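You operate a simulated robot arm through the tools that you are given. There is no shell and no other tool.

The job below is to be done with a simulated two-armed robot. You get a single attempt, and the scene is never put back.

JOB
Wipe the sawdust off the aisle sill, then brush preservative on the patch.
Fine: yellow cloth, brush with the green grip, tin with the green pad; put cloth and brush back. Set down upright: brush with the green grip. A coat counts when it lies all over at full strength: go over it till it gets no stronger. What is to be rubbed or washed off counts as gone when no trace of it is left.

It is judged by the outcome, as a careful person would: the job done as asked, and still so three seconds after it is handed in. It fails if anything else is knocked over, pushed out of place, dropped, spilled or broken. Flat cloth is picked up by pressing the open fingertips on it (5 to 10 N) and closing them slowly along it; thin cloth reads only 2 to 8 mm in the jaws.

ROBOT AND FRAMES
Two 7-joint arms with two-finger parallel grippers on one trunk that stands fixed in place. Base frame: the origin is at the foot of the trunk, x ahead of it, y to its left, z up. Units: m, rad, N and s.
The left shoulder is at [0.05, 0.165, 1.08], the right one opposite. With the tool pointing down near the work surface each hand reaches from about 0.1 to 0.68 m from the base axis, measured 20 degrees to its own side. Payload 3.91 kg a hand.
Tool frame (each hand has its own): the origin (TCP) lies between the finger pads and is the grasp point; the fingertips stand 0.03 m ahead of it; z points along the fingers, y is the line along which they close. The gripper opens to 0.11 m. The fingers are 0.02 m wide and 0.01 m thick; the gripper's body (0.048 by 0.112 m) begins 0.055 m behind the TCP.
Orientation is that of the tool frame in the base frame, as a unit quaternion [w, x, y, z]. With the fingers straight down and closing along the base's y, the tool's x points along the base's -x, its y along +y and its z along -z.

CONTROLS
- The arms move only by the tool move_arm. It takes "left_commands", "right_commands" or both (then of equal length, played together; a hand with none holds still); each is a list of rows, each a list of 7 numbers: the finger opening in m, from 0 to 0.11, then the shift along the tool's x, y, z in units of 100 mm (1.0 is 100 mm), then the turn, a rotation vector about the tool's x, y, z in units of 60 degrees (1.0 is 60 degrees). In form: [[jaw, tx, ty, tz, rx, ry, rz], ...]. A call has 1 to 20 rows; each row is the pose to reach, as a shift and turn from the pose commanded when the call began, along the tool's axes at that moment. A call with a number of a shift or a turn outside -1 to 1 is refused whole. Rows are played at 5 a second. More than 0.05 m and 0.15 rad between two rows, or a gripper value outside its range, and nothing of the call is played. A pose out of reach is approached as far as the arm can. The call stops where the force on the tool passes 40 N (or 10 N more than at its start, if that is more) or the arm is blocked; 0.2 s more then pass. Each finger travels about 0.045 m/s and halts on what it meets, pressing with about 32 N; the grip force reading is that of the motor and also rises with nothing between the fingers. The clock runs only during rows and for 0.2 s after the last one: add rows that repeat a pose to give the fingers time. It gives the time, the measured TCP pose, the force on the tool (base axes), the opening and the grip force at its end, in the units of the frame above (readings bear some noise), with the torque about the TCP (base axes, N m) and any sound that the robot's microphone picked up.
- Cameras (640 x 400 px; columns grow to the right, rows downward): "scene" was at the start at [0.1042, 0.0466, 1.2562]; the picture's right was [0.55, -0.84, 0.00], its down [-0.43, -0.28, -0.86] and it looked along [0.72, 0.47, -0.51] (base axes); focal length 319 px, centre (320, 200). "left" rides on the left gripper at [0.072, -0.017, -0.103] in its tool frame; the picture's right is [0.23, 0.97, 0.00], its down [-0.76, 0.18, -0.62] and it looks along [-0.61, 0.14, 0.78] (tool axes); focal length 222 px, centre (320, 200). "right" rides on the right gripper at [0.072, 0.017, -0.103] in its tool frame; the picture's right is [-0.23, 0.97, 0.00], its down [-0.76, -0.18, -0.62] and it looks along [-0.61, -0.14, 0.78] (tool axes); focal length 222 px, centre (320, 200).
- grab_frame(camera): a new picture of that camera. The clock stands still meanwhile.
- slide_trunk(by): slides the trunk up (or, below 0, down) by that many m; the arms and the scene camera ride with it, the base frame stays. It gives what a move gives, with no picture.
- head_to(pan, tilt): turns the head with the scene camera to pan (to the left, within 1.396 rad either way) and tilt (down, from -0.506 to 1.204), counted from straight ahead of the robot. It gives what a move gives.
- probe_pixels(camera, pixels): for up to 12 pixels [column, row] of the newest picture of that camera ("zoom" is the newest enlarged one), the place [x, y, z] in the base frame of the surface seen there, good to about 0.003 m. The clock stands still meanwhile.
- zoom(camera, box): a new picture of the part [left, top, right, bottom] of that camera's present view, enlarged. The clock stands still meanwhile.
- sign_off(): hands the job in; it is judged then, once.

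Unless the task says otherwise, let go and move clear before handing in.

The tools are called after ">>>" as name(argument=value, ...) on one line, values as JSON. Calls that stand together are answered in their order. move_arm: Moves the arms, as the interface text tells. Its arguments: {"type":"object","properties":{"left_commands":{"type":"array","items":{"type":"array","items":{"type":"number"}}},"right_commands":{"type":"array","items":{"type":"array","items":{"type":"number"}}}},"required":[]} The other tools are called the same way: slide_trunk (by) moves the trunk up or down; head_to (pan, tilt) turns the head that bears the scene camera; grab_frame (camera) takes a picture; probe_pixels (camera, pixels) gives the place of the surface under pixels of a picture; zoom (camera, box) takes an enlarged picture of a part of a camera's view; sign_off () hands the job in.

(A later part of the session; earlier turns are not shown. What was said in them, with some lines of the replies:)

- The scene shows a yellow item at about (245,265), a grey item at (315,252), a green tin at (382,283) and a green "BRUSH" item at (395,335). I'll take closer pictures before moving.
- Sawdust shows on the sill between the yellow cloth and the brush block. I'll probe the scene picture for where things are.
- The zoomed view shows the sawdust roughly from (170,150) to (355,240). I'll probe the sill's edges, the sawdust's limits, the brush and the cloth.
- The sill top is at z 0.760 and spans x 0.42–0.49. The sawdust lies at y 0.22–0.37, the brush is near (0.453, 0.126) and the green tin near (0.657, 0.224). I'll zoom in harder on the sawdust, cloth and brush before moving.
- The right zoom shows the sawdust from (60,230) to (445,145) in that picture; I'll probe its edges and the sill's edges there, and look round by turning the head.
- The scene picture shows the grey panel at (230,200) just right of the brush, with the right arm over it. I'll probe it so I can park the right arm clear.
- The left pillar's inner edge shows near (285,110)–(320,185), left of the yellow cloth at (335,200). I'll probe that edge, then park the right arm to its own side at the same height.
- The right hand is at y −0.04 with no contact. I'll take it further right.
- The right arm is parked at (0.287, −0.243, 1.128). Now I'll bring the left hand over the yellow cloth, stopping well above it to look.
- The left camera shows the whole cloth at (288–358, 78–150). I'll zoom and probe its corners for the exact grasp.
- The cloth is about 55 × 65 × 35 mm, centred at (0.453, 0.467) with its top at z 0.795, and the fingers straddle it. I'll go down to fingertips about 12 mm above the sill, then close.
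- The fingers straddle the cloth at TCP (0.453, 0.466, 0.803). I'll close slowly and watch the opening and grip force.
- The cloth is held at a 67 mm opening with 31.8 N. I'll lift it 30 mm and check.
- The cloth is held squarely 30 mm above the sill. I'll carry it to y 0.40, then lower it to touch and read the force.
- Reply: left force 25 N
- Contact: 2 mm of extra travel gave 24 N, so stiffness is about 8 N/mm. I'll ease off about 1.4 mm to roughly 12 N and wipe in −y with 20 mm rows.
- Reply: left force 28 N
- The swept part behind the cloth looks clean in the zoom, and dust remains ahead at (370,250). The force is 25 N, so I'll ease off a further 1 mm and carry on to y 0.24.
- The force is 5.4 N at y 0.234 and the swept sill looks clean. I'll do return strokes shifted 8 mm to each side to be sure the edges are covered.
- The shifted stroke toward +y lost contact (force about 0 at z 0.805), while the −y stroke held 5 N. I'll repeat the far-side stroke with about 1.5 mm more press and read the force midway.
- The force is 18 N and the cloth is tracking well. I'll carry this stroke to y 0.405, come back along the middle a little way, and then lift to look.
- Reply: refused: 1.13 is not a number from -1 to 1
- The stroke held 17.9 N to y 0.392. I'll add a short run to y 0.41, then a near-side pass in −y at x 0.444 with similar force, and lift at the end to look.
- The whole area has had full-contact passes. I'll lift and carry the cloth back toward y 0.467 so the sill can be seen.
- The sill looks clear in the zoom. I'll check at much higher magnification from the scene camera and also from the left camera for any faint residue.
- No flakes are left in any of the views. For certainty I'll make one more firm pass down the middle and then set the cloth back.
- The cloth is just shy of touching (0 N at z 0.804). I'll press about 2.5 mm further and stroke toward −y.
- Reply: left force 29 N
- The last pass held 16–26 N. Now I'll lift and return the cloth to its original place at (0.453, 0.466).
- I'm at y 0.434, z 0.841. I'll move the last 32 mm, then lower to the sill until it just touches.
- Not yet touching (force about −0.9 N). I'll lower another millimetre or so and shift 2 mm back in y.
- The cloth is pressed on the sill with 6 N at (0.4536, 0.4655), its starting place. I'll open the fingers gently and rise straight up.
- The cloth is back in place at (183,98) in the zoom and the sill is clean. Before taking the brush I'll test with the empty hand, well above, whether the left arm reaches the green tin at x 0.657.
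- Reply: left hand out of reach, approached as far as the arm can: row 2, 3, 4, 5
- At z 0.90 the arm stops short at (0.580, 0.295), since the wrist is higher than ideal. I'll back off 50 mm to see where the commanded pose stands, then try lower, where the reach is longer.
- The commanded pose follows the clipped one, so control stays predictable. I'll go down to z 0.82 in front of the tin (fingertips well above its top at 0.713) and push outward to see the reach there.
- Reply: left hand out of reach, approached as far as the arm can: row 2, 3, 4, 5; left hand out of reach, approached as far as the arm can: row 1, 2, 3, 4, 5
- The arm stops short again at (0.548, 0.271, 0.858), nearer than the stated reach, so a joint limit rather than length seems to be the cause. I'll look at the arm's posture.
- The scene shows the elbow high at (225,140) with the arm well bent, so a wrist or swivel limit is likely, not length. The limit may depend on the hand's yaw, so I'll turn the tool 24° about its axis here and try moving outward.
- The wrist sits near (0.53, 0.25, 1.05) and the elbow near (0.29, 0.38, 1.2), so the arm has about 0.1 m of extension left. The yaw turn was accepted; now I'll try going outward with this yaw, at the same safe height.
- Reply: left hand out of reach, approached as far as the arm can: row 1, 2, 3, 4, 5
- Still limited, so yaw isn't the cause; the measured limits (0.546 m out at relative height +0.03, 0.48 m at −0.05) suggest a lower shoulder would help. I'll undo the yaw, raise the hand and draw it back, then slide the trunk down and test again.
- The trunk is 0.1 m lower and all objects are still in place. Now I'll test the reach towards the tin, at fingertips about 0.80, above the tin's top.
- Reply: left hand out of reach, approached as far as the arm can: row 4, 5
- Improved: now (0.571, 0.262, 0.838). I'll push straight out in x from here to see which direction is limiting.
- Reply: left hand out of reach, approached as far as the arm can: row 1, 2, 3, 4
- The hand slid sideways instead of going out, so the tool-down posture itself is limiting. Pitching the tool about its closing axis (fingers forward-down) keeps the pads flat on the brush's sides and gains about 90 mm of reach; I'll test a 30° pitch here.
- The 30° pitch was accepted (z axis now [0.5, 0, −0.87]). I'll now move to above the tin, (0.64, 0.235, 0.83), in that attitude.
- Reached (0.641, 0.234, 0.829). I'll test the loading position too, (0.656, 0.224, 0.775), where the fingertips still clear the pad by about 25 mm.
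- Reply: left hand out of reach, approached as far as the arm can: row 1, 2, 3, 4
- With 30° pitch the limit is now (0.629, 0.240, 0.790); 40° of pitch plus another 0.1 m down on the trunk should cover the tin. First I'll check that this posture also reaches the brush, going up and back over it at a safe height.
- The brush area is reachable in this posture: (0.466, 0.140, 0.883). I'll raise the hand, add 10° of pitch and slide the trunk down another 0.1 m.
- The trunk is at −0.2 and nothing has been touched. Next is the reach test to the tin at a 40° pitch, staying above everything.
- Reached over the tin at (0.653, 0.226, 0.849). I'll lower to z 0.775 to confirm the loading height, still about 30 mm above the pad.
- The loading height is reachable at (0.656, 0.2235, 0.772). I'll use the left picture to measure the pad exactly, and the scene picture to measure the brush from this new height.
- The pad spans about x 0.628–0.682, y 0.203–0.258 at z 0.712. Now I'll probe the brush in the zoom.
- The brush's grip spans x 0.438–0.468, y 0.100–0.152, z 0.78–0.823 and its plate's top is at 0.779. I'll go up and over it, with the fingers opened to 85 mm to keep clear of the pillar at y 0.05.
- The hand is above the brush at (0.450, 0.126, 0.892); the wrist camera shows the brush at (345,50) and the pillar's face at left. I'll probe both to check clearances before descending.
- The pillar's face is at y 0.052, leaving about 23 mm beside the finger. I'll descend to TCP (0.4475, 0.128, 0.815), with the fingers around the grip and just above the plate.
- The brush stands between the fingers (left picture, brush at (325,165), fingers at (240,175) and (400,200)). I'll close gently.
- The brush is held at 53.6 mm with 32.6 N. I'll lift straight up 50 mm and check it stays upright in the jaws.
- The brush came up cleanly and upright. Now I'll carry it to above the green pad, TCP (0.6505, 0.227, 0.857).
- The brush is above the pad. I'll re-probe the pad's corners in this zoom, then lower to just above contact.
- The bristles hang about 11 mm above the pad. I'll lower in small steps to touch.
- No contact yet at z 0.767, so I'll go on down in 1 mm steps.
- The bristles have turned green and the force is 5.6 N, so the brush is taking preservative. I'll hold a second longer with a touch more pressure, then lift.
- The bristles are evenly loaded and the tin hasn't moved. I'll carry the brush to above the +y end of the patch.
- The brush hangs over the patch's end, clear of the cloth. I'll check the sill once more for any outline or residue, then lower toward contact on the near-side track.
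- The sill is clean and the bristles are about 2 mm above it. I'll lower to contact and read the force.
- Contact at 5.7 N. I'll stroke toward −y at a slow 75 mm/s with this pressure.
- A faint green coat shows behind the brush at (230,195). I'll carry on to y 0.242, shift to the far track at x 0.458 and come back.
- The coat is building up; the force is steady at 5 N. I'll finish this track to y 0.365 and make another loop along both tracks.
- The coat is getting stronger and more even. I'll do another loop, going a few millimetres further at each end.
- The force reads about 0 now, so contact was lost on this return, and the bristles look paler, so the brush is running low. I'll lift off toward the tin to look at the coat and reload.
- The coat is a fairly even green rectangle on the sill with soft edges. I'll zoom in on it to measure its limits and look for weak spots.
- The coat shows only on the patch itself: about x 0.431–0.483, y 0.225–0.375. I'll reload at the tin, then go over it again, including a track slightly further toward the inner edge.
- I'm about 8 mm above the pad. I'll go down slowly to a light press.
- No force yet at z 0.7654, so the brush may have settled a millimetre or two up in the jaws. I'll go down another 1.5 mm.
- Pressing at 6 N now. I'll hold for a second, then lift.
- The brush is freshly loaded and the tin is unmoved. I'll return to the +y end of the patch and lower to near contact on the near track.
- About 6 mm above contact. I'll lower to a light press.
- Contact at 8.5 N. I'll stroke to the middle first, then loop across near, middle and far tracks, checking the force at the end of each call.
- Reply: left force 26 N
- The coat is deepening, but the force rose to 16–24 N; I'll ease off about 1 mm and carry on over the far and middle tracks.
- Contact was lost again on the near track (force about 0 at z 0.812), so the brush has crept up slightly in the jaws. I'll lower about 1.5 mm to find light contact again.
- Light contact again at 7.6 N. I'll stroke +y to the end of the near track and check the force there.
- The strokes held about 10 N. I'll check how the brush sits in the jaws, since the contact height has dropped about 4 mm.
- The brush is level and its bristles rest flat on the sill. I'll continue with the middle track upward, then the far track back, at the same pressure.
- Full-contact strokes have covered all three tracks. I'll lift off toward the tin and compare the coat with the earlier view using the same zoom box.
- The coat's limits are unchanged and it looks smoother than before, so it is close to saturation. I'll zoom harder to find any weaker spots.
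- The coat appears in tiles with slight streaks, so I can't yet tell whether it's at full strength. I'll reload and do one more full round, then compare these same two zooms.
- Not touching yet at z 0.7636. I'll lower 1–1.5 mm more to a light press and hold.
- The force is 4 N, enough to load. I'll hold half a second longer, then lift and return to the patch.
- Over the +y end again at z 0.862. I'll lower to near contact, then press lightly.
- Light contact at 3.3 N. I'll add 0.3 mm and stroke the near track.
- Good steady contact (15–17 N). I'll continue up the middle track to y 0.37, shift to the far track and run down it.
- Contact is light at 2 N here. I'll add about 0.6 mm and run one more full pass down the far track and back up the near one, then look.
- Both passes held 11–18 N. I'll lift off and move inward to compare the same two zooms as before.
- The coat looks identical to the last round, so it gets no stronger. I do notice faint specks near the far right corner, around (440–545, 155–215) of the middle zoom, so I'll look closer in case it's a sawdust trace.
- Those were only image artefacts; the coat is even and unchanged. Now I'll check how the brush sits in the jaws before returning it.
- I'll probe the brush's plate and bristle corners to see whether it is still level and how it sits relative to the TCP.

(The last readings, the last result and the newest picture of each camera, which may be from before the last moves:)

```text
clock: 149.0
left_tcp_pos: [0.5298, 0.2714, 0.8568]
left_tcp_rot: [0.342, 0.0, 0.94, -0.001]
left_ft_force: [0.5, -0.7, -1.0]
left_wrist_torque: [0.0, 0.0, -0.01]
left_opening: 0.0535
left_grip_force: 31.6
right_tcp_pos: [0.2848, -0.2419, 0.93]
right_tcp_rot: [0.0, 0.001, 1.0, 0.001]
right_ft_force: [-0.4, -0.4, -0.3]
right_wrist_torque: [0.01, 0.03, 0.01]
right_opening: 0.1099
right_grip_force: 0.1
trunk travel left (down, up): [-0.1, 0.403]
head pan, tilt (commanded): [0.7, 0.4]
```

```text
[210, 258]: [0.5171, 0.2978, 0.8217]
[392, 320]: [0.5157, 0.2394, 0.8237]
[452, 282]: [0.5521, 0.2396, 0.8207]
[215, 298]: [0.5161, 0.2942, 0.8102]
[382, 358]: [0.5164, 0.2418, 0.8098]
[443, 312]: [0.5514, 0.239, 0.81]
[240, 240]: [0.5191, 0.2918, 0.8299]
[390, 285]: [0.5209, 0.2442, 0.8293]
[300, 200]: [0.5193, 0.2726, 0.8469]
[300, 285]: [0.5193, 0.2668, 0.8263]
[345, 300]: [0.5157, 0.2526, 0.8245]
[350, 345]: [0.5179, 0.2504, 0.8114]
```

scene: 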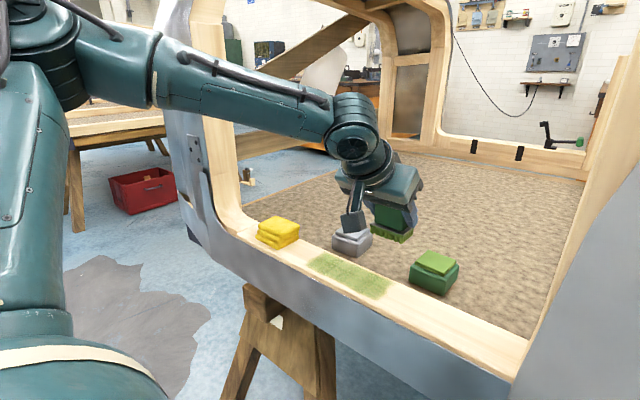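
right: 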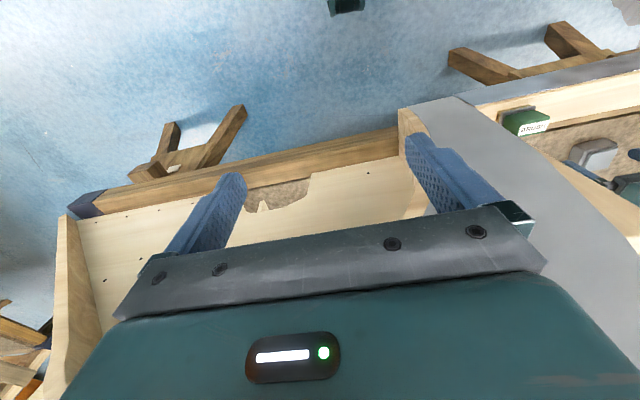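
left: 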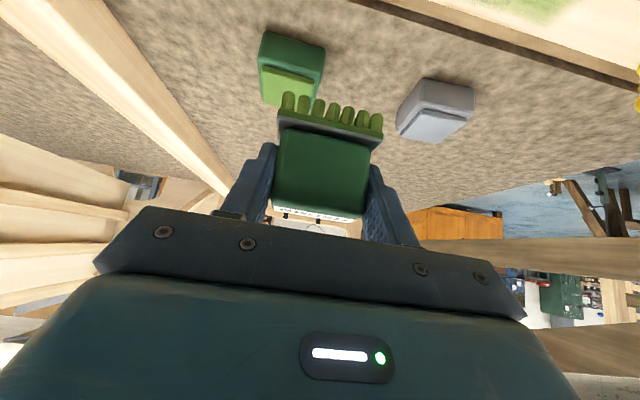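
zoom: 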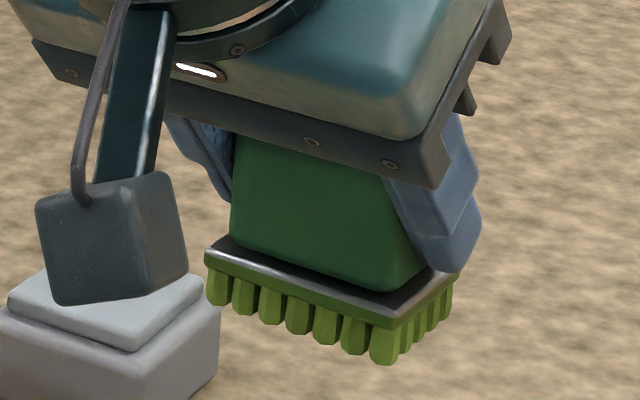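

The brush is level (all bristle tips at z 0.810) and sits 4.7 mm ahead of the TCP as before, about 5 mm higher in the jaws. I'll carry it back over its original spot.

>>> move_arm(left_commands=[[0.04, 0.07, -0.25, -0.12, 0, 0, 0], [0.04, 0.15, -0.5, -0.24, 0, 0, 0], [0.04, 0.222, -0.75, -0.357, 0, 0, 0], [0.04, 0.222, -0.75, -0.357, 0, 0, 0]])

>>> move_arm(left_commands=[[0.04, 0.11, -0.22, -0.09, 0, 0, 0], [0.04, 0.22, -0.45, -0.18, 0, 0, 0], [0.04, 0.322, -0.684, -0.27, 0, 0, 0], [0.04, 0.322, -0.684, -0.27, 0, 0, 0]])

>>> grab_frame(camera="left")

```text
clock: 150.0
left_tcp_pos: [0.4909, 0.1992, 0.8722]
left_tcp_rot: [0.342, 0.001, 0.94, -0.001]
left_ft_force: [-0.7, -0.7, -0.7]
left_wrist_torque: [-0.01, 0.01, -0.02]
left_opening: 0.0532
left_grip_force: 31.6
right_tcp_pos: [0.2871, -0.241, 0.9298]
right_tcp_rot: [0.0, 0.0, 1.0, 0.0]
right_ft_force: [0.6, -0.1, 0.2]
right_wrist_torque: [0.03, 0.0, -0.02]
right_opening: 0.11
right_grip_force: 0.0
trunk travel left (down, up): [-0.1, 0.403]
head pan, tilt (commanded): [0.7, 0.4]
```

```text
clock: 151.0
left_tcp_pos: [0.4489, 0.1324, 0.8703]
left_tcp_rot: [0.342, -0.001, 0.94, 0.0]
left_ft_force: [-0.9, 0.3, -0.7]
left_wrist_torque: [0.01, -0.03, 0.01]
left_opening: 0.0533
left_grip_force: 32.1
right_tcp_pos: [0.287, -0.2412, 0.9285]
right_tcp_rot: [0.0, 0.0, 1.0, 0.001]
right_ft_force: [0.6, -0.7, -0.7]
right_wrist_torque: [-0.01, 0.02, 0.02]
right_opening: 0.1099
right_grip_force: 0.0
trunk travel left (down, up): [-0.1, 0.403]
head pan, tilt (commanded): [0.7, 0.4]
```

```text
taken
```

left: 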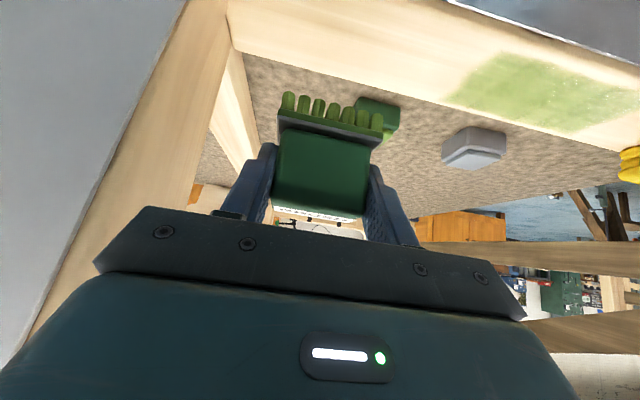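

From this angle the left camera sees the coated patch at (450–635, 55–130), with what look like pale specks along its lower right edge. I'll zoom in there.

>>> zoom(camera="left", box=[430, 30, 640, 160])

>>> zoom(camera="left", box=[540, 70, 640, 132])

```text
3.05 times, centred on (535, 95) of left
```

zoom: 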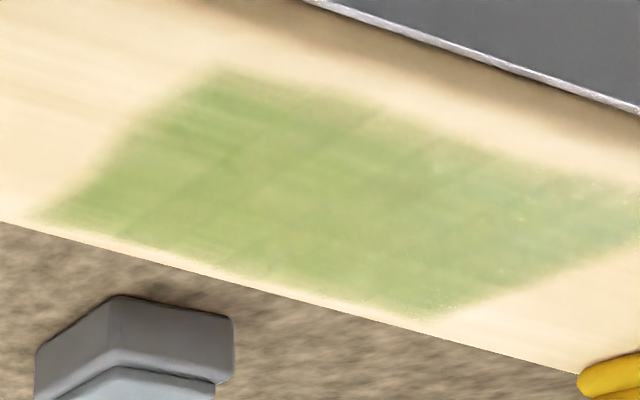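

```text
6.40 times, centred on (590, 101) of left
```

zoom: 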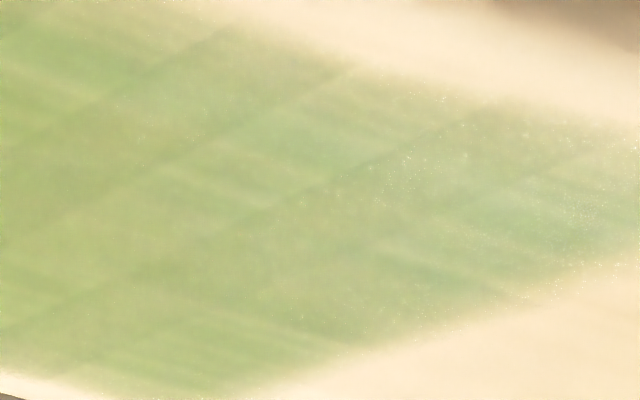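

The specks are tiny sparkles from the glossy coat, far smaller than the sawdust flakes were. I'll trim the position over the brush's spot and take a steady reading.

>>> move_arm(left_commands=[[0.04, 0.01, -0.02, -0.008, 0, 0, 0], [0.04, 0.01, -0.02, -0.008, 0, 0, 0]])

>>> zoom(camera="scene", box=[400, 200, 540, 350])

```text
clock: 151.6
left_tcp_pos: [0.4474, 0.1293, 0.8694]
left_tcp_rot: [0.342, 0.0, 0.94, 0.001]
left_ft_force: [0.2, -0.3, -0.4]
left_wrist_torque: [-0.02, 0.03, 0.02]
left_opening: 0.0536
left_grip_force: 31.7
right_tcp_pos: [0.2875, -0.2423, 0.9303]
right_tcp_rot: [0.0, 0.0, 1.0, 0.001]
right_ft_force: [-0.8, -0.2, 0.6]
right_wrist_torque: [0.0, -0.01, 0.05]
right_opening: 0.1101
right_grip_force: 0.1
trunk travel left (down, up): [-0.1, 0.403]
head pan, tilt (commanded): [0.7, 0.4]
```

```text
2.67 times, centred on (470, 275) of scene
```

zoom: 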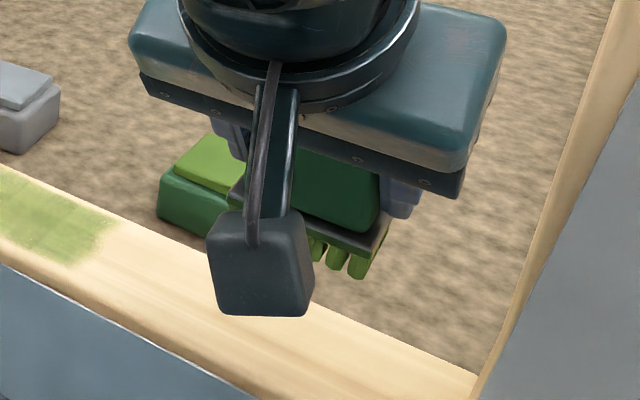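

At (0.4474, 0.129, 0.869), right over its spot. I'll descend to just above contact.

>>> move_arm(left_commands=[[0.04, 0.13, -0.005, 0.15, 0, 0, 0], [0.04, 0.26, -0.01, 0.31, 0, 0, 0], [0.04, 0.34, -0.01, 0.405, 0, 0, 0], [0.04, 0.36, -0.01, 0.429, 0, 0, 0], [0.04, 0.36, -0.01, 0.429, 0, 0, 0]])

>>> move_arm(left_commands=[[0.04, 0.006, 0, 0.008, 0, 0, 0], [0.04, 0.012, 0, 0.015, 0, 0, 0], [0.04, 0.012, 0, 0.015, 0, 0, 0]])

```text
clock: 152.8
left_tcp_pos: [0.4478, 0.1287, 0.8143]
left_tcp_rot: [0.342, 0.0, 0.94, 0.0]
left_ft_force: [0.4, 0.1, -0.2]
left_wrist_torque: [-0.01, 0.02, -0.01]
left_opening: 0.0536
left_grip_force: 31.9
right_tcp_pos: [0.286, -0.2418, 0.9288]
right_tcp_rot: [-0.001, 0.0, 1.0, 0.001]
right_ft_force: [0.2, 0.4, 0.5]
right_wrist_torque: [-0.02, -0.01, 0.0]
right_opening: 0.1103
right_grip_force: 0.0
trunk travel left (down, up): [-0.1, 0.403]
head pan, tilt (commanded): [0.7, 0.4]
```

```text
clock: 153.6
left_tcp_pos: [0.4471, 0.1287, 0.813]
left_tcp_rot: [0.342, 0.0, 0.94, 0.0]
left_ft_force: [0.0, -0.6, -1.2]
left_wrist_torque: [-0.03, 0.02, 0.02]
left_opening: 0.0534
left_grip_force: 31.9
right_tcp_pos: [0.2856, -0.2411, 0.93]
right_tcp_rot: [0.0, -0.001, 1.0, 0.0]
right_ft_force: [0.6, 0.6, 0.2]
right_wrist_torque: [0.0, 0.0, 0.01]
right_opening: 0.11
right_grip_force: 0.0
trunk travel left (down, up): [-0.1, 0.403]
head pan, tilt (commanded): [0.7, 0.4]
```

Not touching yet at z 0.813. I'll go down in 1 mm steps.

>>> move_arm(left_commands=[[0.04, 0.006, 0, 0.008, 0, 0, 0], [0.04, 0.012, 0, 0.015, 0, 0, 0], [0.04, 0.012, 0, 0.015, 0, 0, 0]])

>>> move_arm(left_commands=[[0.04, 0.005, 0, 0.006, 0, 0, 0], [0.04, 0.008, 0, 0.01, 0, 0, 0], [0.04, 0.008, 0, 0.01, 0, 0, 0]])

```text
clock: 154.4
left_tcp_pos: [0.4479, 0.1275, 0.8101]
left_tcp_rot: [0.341, -0.001, 0.94, 0.0]
left_ft_force: [0.1, -0.2, -0.5]
left_wrist_torque: [-0.01, -0.01, -0.01]
left_opening: 0.0533
left_grip_force: 32.2
right_tcp_pos: [0.2858, -0.2416, 0.9291]
right_tcp_rot: [0.0, 0.0, 1.0, 0.0]
right_ft_force: [-0.3, 0.8, 0.4]
right_wrist_torque: [0.01, 0.01, 0.0]
right_opening: 0.11
right_grip_force: 0.2
trunk travel left (down, up): [-0.1, 0.403]
head pan, tilt (commanded): [0.7, 0.4]
```

```text
clock: 155.2
left_tcp_pos: [0.4476, 0.1288, 0.8093]
left_tcp_rot: [0.343, 0.0, 0.94, 0.0]
left_ft_force: [-0.2, -0.7, 0.8]
left_wrist_torque: [-0.02, -0.02, -0.03]
left_opening: 0.0533
left_grip_force: 31.7
right_tcp_pos: [0.287, -0.2409, 0.9295]
right_tcp_rot: [0.0, 0.001, 1.0, 0.0]
right_ft_force: [0.2, 0.4, -0.2]
right_wrist_torque: [0.01, 0.05, -0.02]
right_opening: 0.11
right_grip_force: 0.1
trunk travel left (down, up): [-0.1, 0.403]
head pan, tilt (commanded): [0.7, 0.4]
```

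>>> move_arm(left_commands=[[0.04, 0.003, 0, 0.004, 0, 0, 0], [0.04, 0.006, 0, 0.007, 0, 0, 0], [0.04, 0.006, 0, 0.007, 0, 0, 0]])

>>> zoom(camera="left", box=[220, 20, 440, 200])

```text
clock: 156.0
left_tcp_pos: [0.4474, 0.1286, 0.8096]
left_tcp_rot: [0.342, 0.0, 0.94, 0.0]
left_ft_force: [0.7, -0.5, 3.1]
left_wrist_torque: [-0.14, -0.12, 0.02]
left_opening: 0.0536
left_grip_force: 31.6
right_tcp_pos: [0.2868, -0.2407, 0.9298]
right_tcp_rot: [-0.001, 0.0, 1.0, 0.001]
right_ft_force: [0.0, 0.4, -0.4]
right_wrist_torque: [0.03, 0.01, -0.02]
right_opening: 0.1101
right_grip_force: 0.1
trunk travel left (down, up): [-0.1, 0.403]
head pan, tilt (commanded): [0.7, 0.4]
```

```text
2.22 times, centred on (330, 110) of left
```

zoom: 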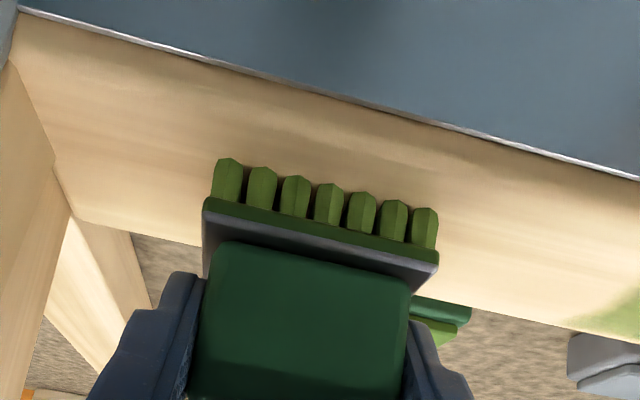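

The bristles are on the sill with 3 N. I'll open the fingers gradually to 85 mm, keeping clear of the pillar.

>>> move_arm(left_commands=[[0.056, 0, 0, 0, 0, 0, 0], [0.06, 0, 0, 0, 0, 0, 0], [0.068, 0, 0, 0, 0, 0, 0], [0.078, 0, 0, 0, 0, 0, 0], [0.085, 0, 0, 0, 0, 0, 0], [0.085, 0, 0, 0, 0, 0, 0]])

>>> zoom(camera="left", box=[180, 20, 460, 220])

```text
clock: 157.4
left_tcp_pos: [0.447, 0.1283, 0.8084]
left_tcp_rot: [0.342, -0.001, 0.94, 0.0]
left_ft_force: [-0.3, 0.1, -0.2]
left_wrist_torque: [0.02, -0.02, 0.0]
left_opening: 0.0849
left_grip_force: 0.2
right_tcp_pos: [0.2867, -0.2407, 0.9295]
right_tcp_rot: [0.0, 0.0, 1.0, 0.0]
right_ft_force: [-0.6, 0.9, -0.3]
right_wrist_torque: [0.0, 0.01, 0.04]
right_opening: 0.1098
right_grip_force: 0.1
trunk travel left (down, up): [-0.1, 0.403]
head pan, tilt (commanded): [0.7, 0.4]
```

```text
2.00 times, centred on (320, 120) of left
```

zoom: 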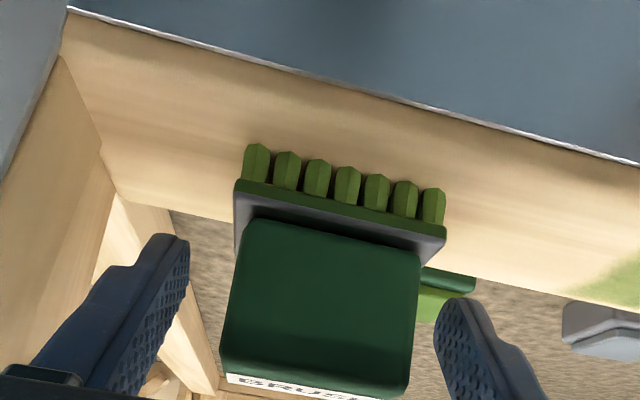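

The brush stands free and upright between the open fingers. I'll rise straight up, clear of it.

>>> move_arm(left_commands=[[0.085, -0.1, 0, -0.12, 0, 0, 0], [0.085, -0.25, 0, -0.3, 0, 0, 0], [0.085, -0.45, 0, -0.536, 0, 0, 0], [0.085, -0.643, 0, -0.766, 0, 0, 0], [0.085, -0.643, 0, -0.766, 0, 0, 0]])

>>> move_arm(left_commands=[[0.085, 0.1, 0.3, -0.3, 0, 0, 0], [0.085, 0.2, 0.6, -0.6, 0, 0, 0], [0.085, 0.3, 0.95, -0.9, 0, 0, 0], [0.085, 0.3, 0.95, -0.9, 0, 0, 0]])

>>> grab_frame(camera="scene")

>>> zoom(camera="scene", box=[240, 200, 520, 375])

```text
clock: 158.6
left_tcp_pos: [0.4473, 0.128, 0.908]
left_tcp_rot: [0.342, 0.0, 0.94, 0.0]
left_ft_force: [0.2, -0.4, -0.1]
left_wrist_torque: [0.04, 0.02, 0.04]
left_opening: 0.0849
left_grip_force: 0.0
right_tcp_pos: [0.2869, -0.2416, 0.9296]
right_tcp_rot: [0.0, 0.0, 1.0, -0.001]
right_ft_force: [-0.2, 0.5, 0.0]
right_wrist_torque: [0.01, 0.02, 0.01]
right_opening: 0.11
right_grip_force: 0.0
trunk travel left (down, up): [-0.1, 0.403]
head pan, tilt (commanded): [0.7, 0.4]
```

```text
clock: 159.6
left_tcp_pos: [0.3645, 0.2248, 0.9579]
left_tcp_rot: [0.342, -0.001, 0.94, 0.001]
left_ft_force: [0.2, 0.1, 0.4]
left_wrist_torque: [-0.01, -0.01, 0.04]
left_opening: 0.0851
left_grip_force: 0.0
right_tcp_pos: [0.2858, -0.2402, 0.9297]
right_tcp_rot: [-0.001, 0.0, 1.0, 0.001]
right_ft_force: [0.2, -0.6, 0.4]
right_wrist_torque: [0.0, -0.01, 0.02]
right_opening: 0.1103
right_grip_force: 0.1
trunk travel left (down, up): [-0.1, 0.403]
head pan, tilt (commanded): [0.7, 0.4]
```

```text
taken
```

scene: 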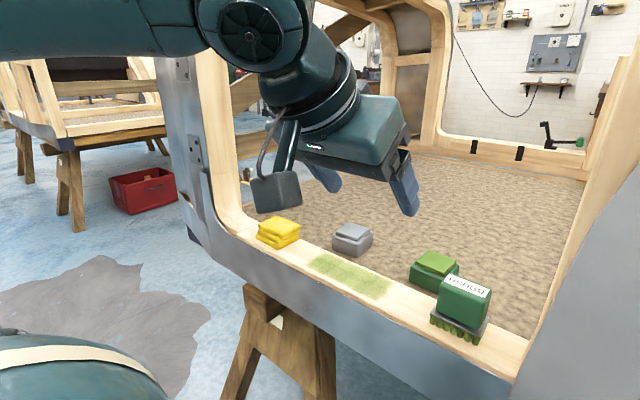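

```text
2.29 times, centred on (380, 288) of scene
```

zoom: 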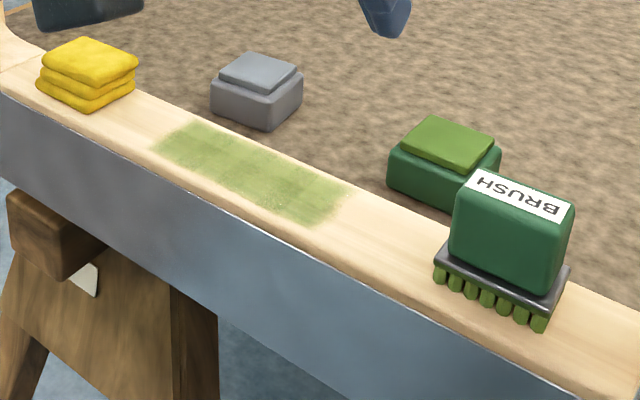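

The brush stands upright in its place, the cloth is back and the tins are unmoved. I'll verify positions, and look very closely at the patch once more.

>>> probe_pixels(camera="zoom", pixels=[[468, 190], [572, 210], [515, 195], [440, 262], [548, 310], [567, 272], [88, 60], [42, 85], [135, 65], [448, 140], [258, 75]])

>>> zoom(camera="scene", box=[304, 248, 354, 284])

>>> zoom(camera="scene", box=[346, 264, 402, 304])

>>> grab_frame(camera="left")

```text
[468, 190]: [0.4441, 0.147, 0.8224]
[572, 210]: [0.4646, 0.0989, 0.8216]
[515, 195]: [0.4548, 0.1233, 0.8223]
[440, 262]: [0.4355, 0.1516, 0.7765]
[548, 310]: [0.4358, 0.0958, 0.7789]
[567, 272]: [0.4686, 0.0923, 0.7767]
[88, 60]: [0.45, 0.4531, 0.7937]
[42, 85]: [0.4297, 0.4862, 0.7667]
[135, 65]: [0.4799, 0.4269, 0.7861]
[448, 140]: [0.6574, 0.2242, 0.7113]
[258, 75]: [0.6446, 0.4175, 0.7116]
```

```text
11.11 times, centred on (329, 266) of scene
```

zoom: 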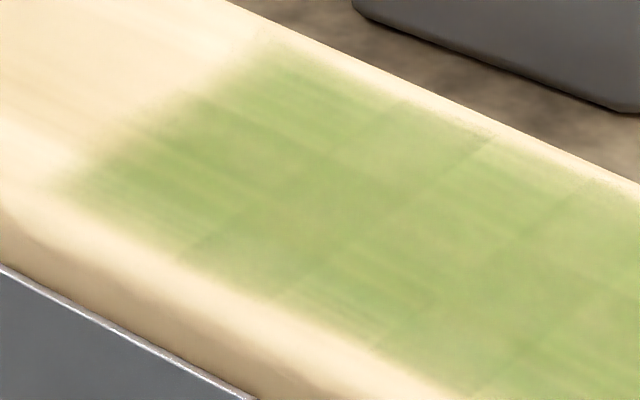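

```text
10.00 times, centred on (374, 284) of scene
```

zoom: 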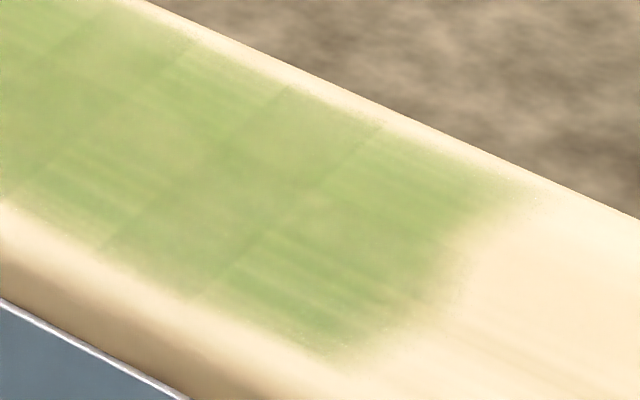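

```text
taken
```

left: 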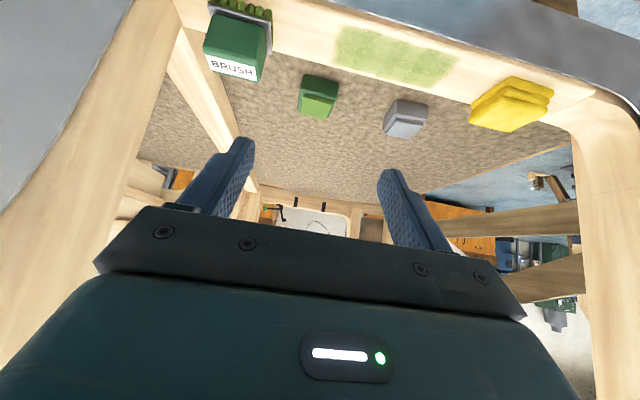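

All positions match the start within the probe's accuracy, and the coat looks the same as after the previous round. I'll draw the hand a little further away and take a last close look from the left camera.

>>> move_arm(left_commands=[[0.085, -0.05, 0, -0.3, 0, 0, 0], [0.085, -0.09, 0, -0.576, 0, 0, 0], [0.085, -0.09, 0, -0.576, 0, 0, 0]])

>>> zoom(camera="left", box=[300, 10, 500, 130])

>>> zoom(camera="scene", box=[240, 200, 520, 375])

```text
clock: 160.4
left_tcp_pos: [0.3366, 0.2251, 1.0079]
left_tcp_rot: [0.342, 0.0, 0.94, 0.0]
left_ft_force: [-0.2, 0.5, -0.5]
left_wrist_torque: [-0.01, -0.01, -0.01]
left_opening: 0.0851
left_grip_force: 0.0
right_tcp_pos: [0.286, -0.2411, 0.9302]
right_tcp_rot: [-0.001, 0.0, 1.0, 0.001]
right_ft_force: [0.8, 0.2, -0.6]
right_wrist_torque: [0.03, 0.04, 0.0]
right_opening: 0.1098
right_grip_force: 0.0
trunk travel left (down, up): [-0.1, 0.403]
head pan, tilt (commanded): [0.7, 0.4]
```

```text
3.20 times, centred on (400, 70) of left
```

zoom: 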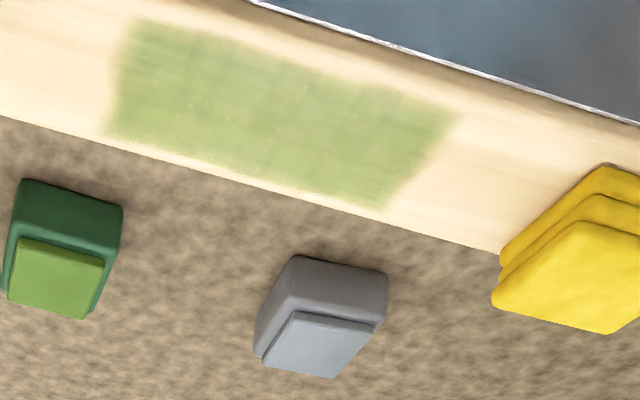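

```text
2.29 times, centred on (380, 288) of scene
```

zoom: 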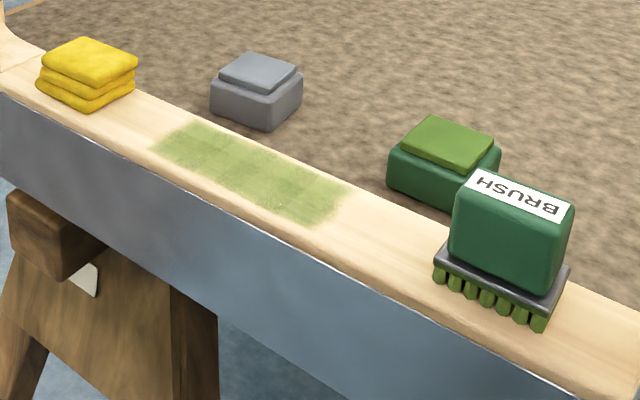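

The last pictures show the sill clear of sawdust and the patch evenly coated, no stronger after the extra round. The cloth is back, the brush stands upright in its place, both tins are unmoved and both hands are clear, so I'll hand in.

>>> sign_off()

```text
The job is handed in.
```

The aisle sill is wiped clean of sawdust and the patch has its coat of preservative; I've handed the job in, but no verdict has come back yet.

- **Sawdust:** I wiped the sill with the yellow cloth in overlapping passes. Close-up pictures of the bare wood showed none left.
- **Coat:** I brushed the patch in three rounds, loading the brush from the green-pad tin each time. The last round made it no stronger. I judged that by eye from matching zoomed pictures, since nothing measures coat strength directly.
- **Specks:** From some angles tiny pale specks show in the coat. They change with the viewpoint and are far smaller than the sawdust flakes, so I took them for gloss.
- **Put back:** The cloth is back in its place. The brush stands upright where it was, within about 3 mm. Its bristles are still wet with preservative.
- **Everything else:** Both tins are where they started, and nothing was knocked over or dropped. Both hands are clear; the trunk is still 0.2 m lower than at the start, because I lowered it to reach the tin.
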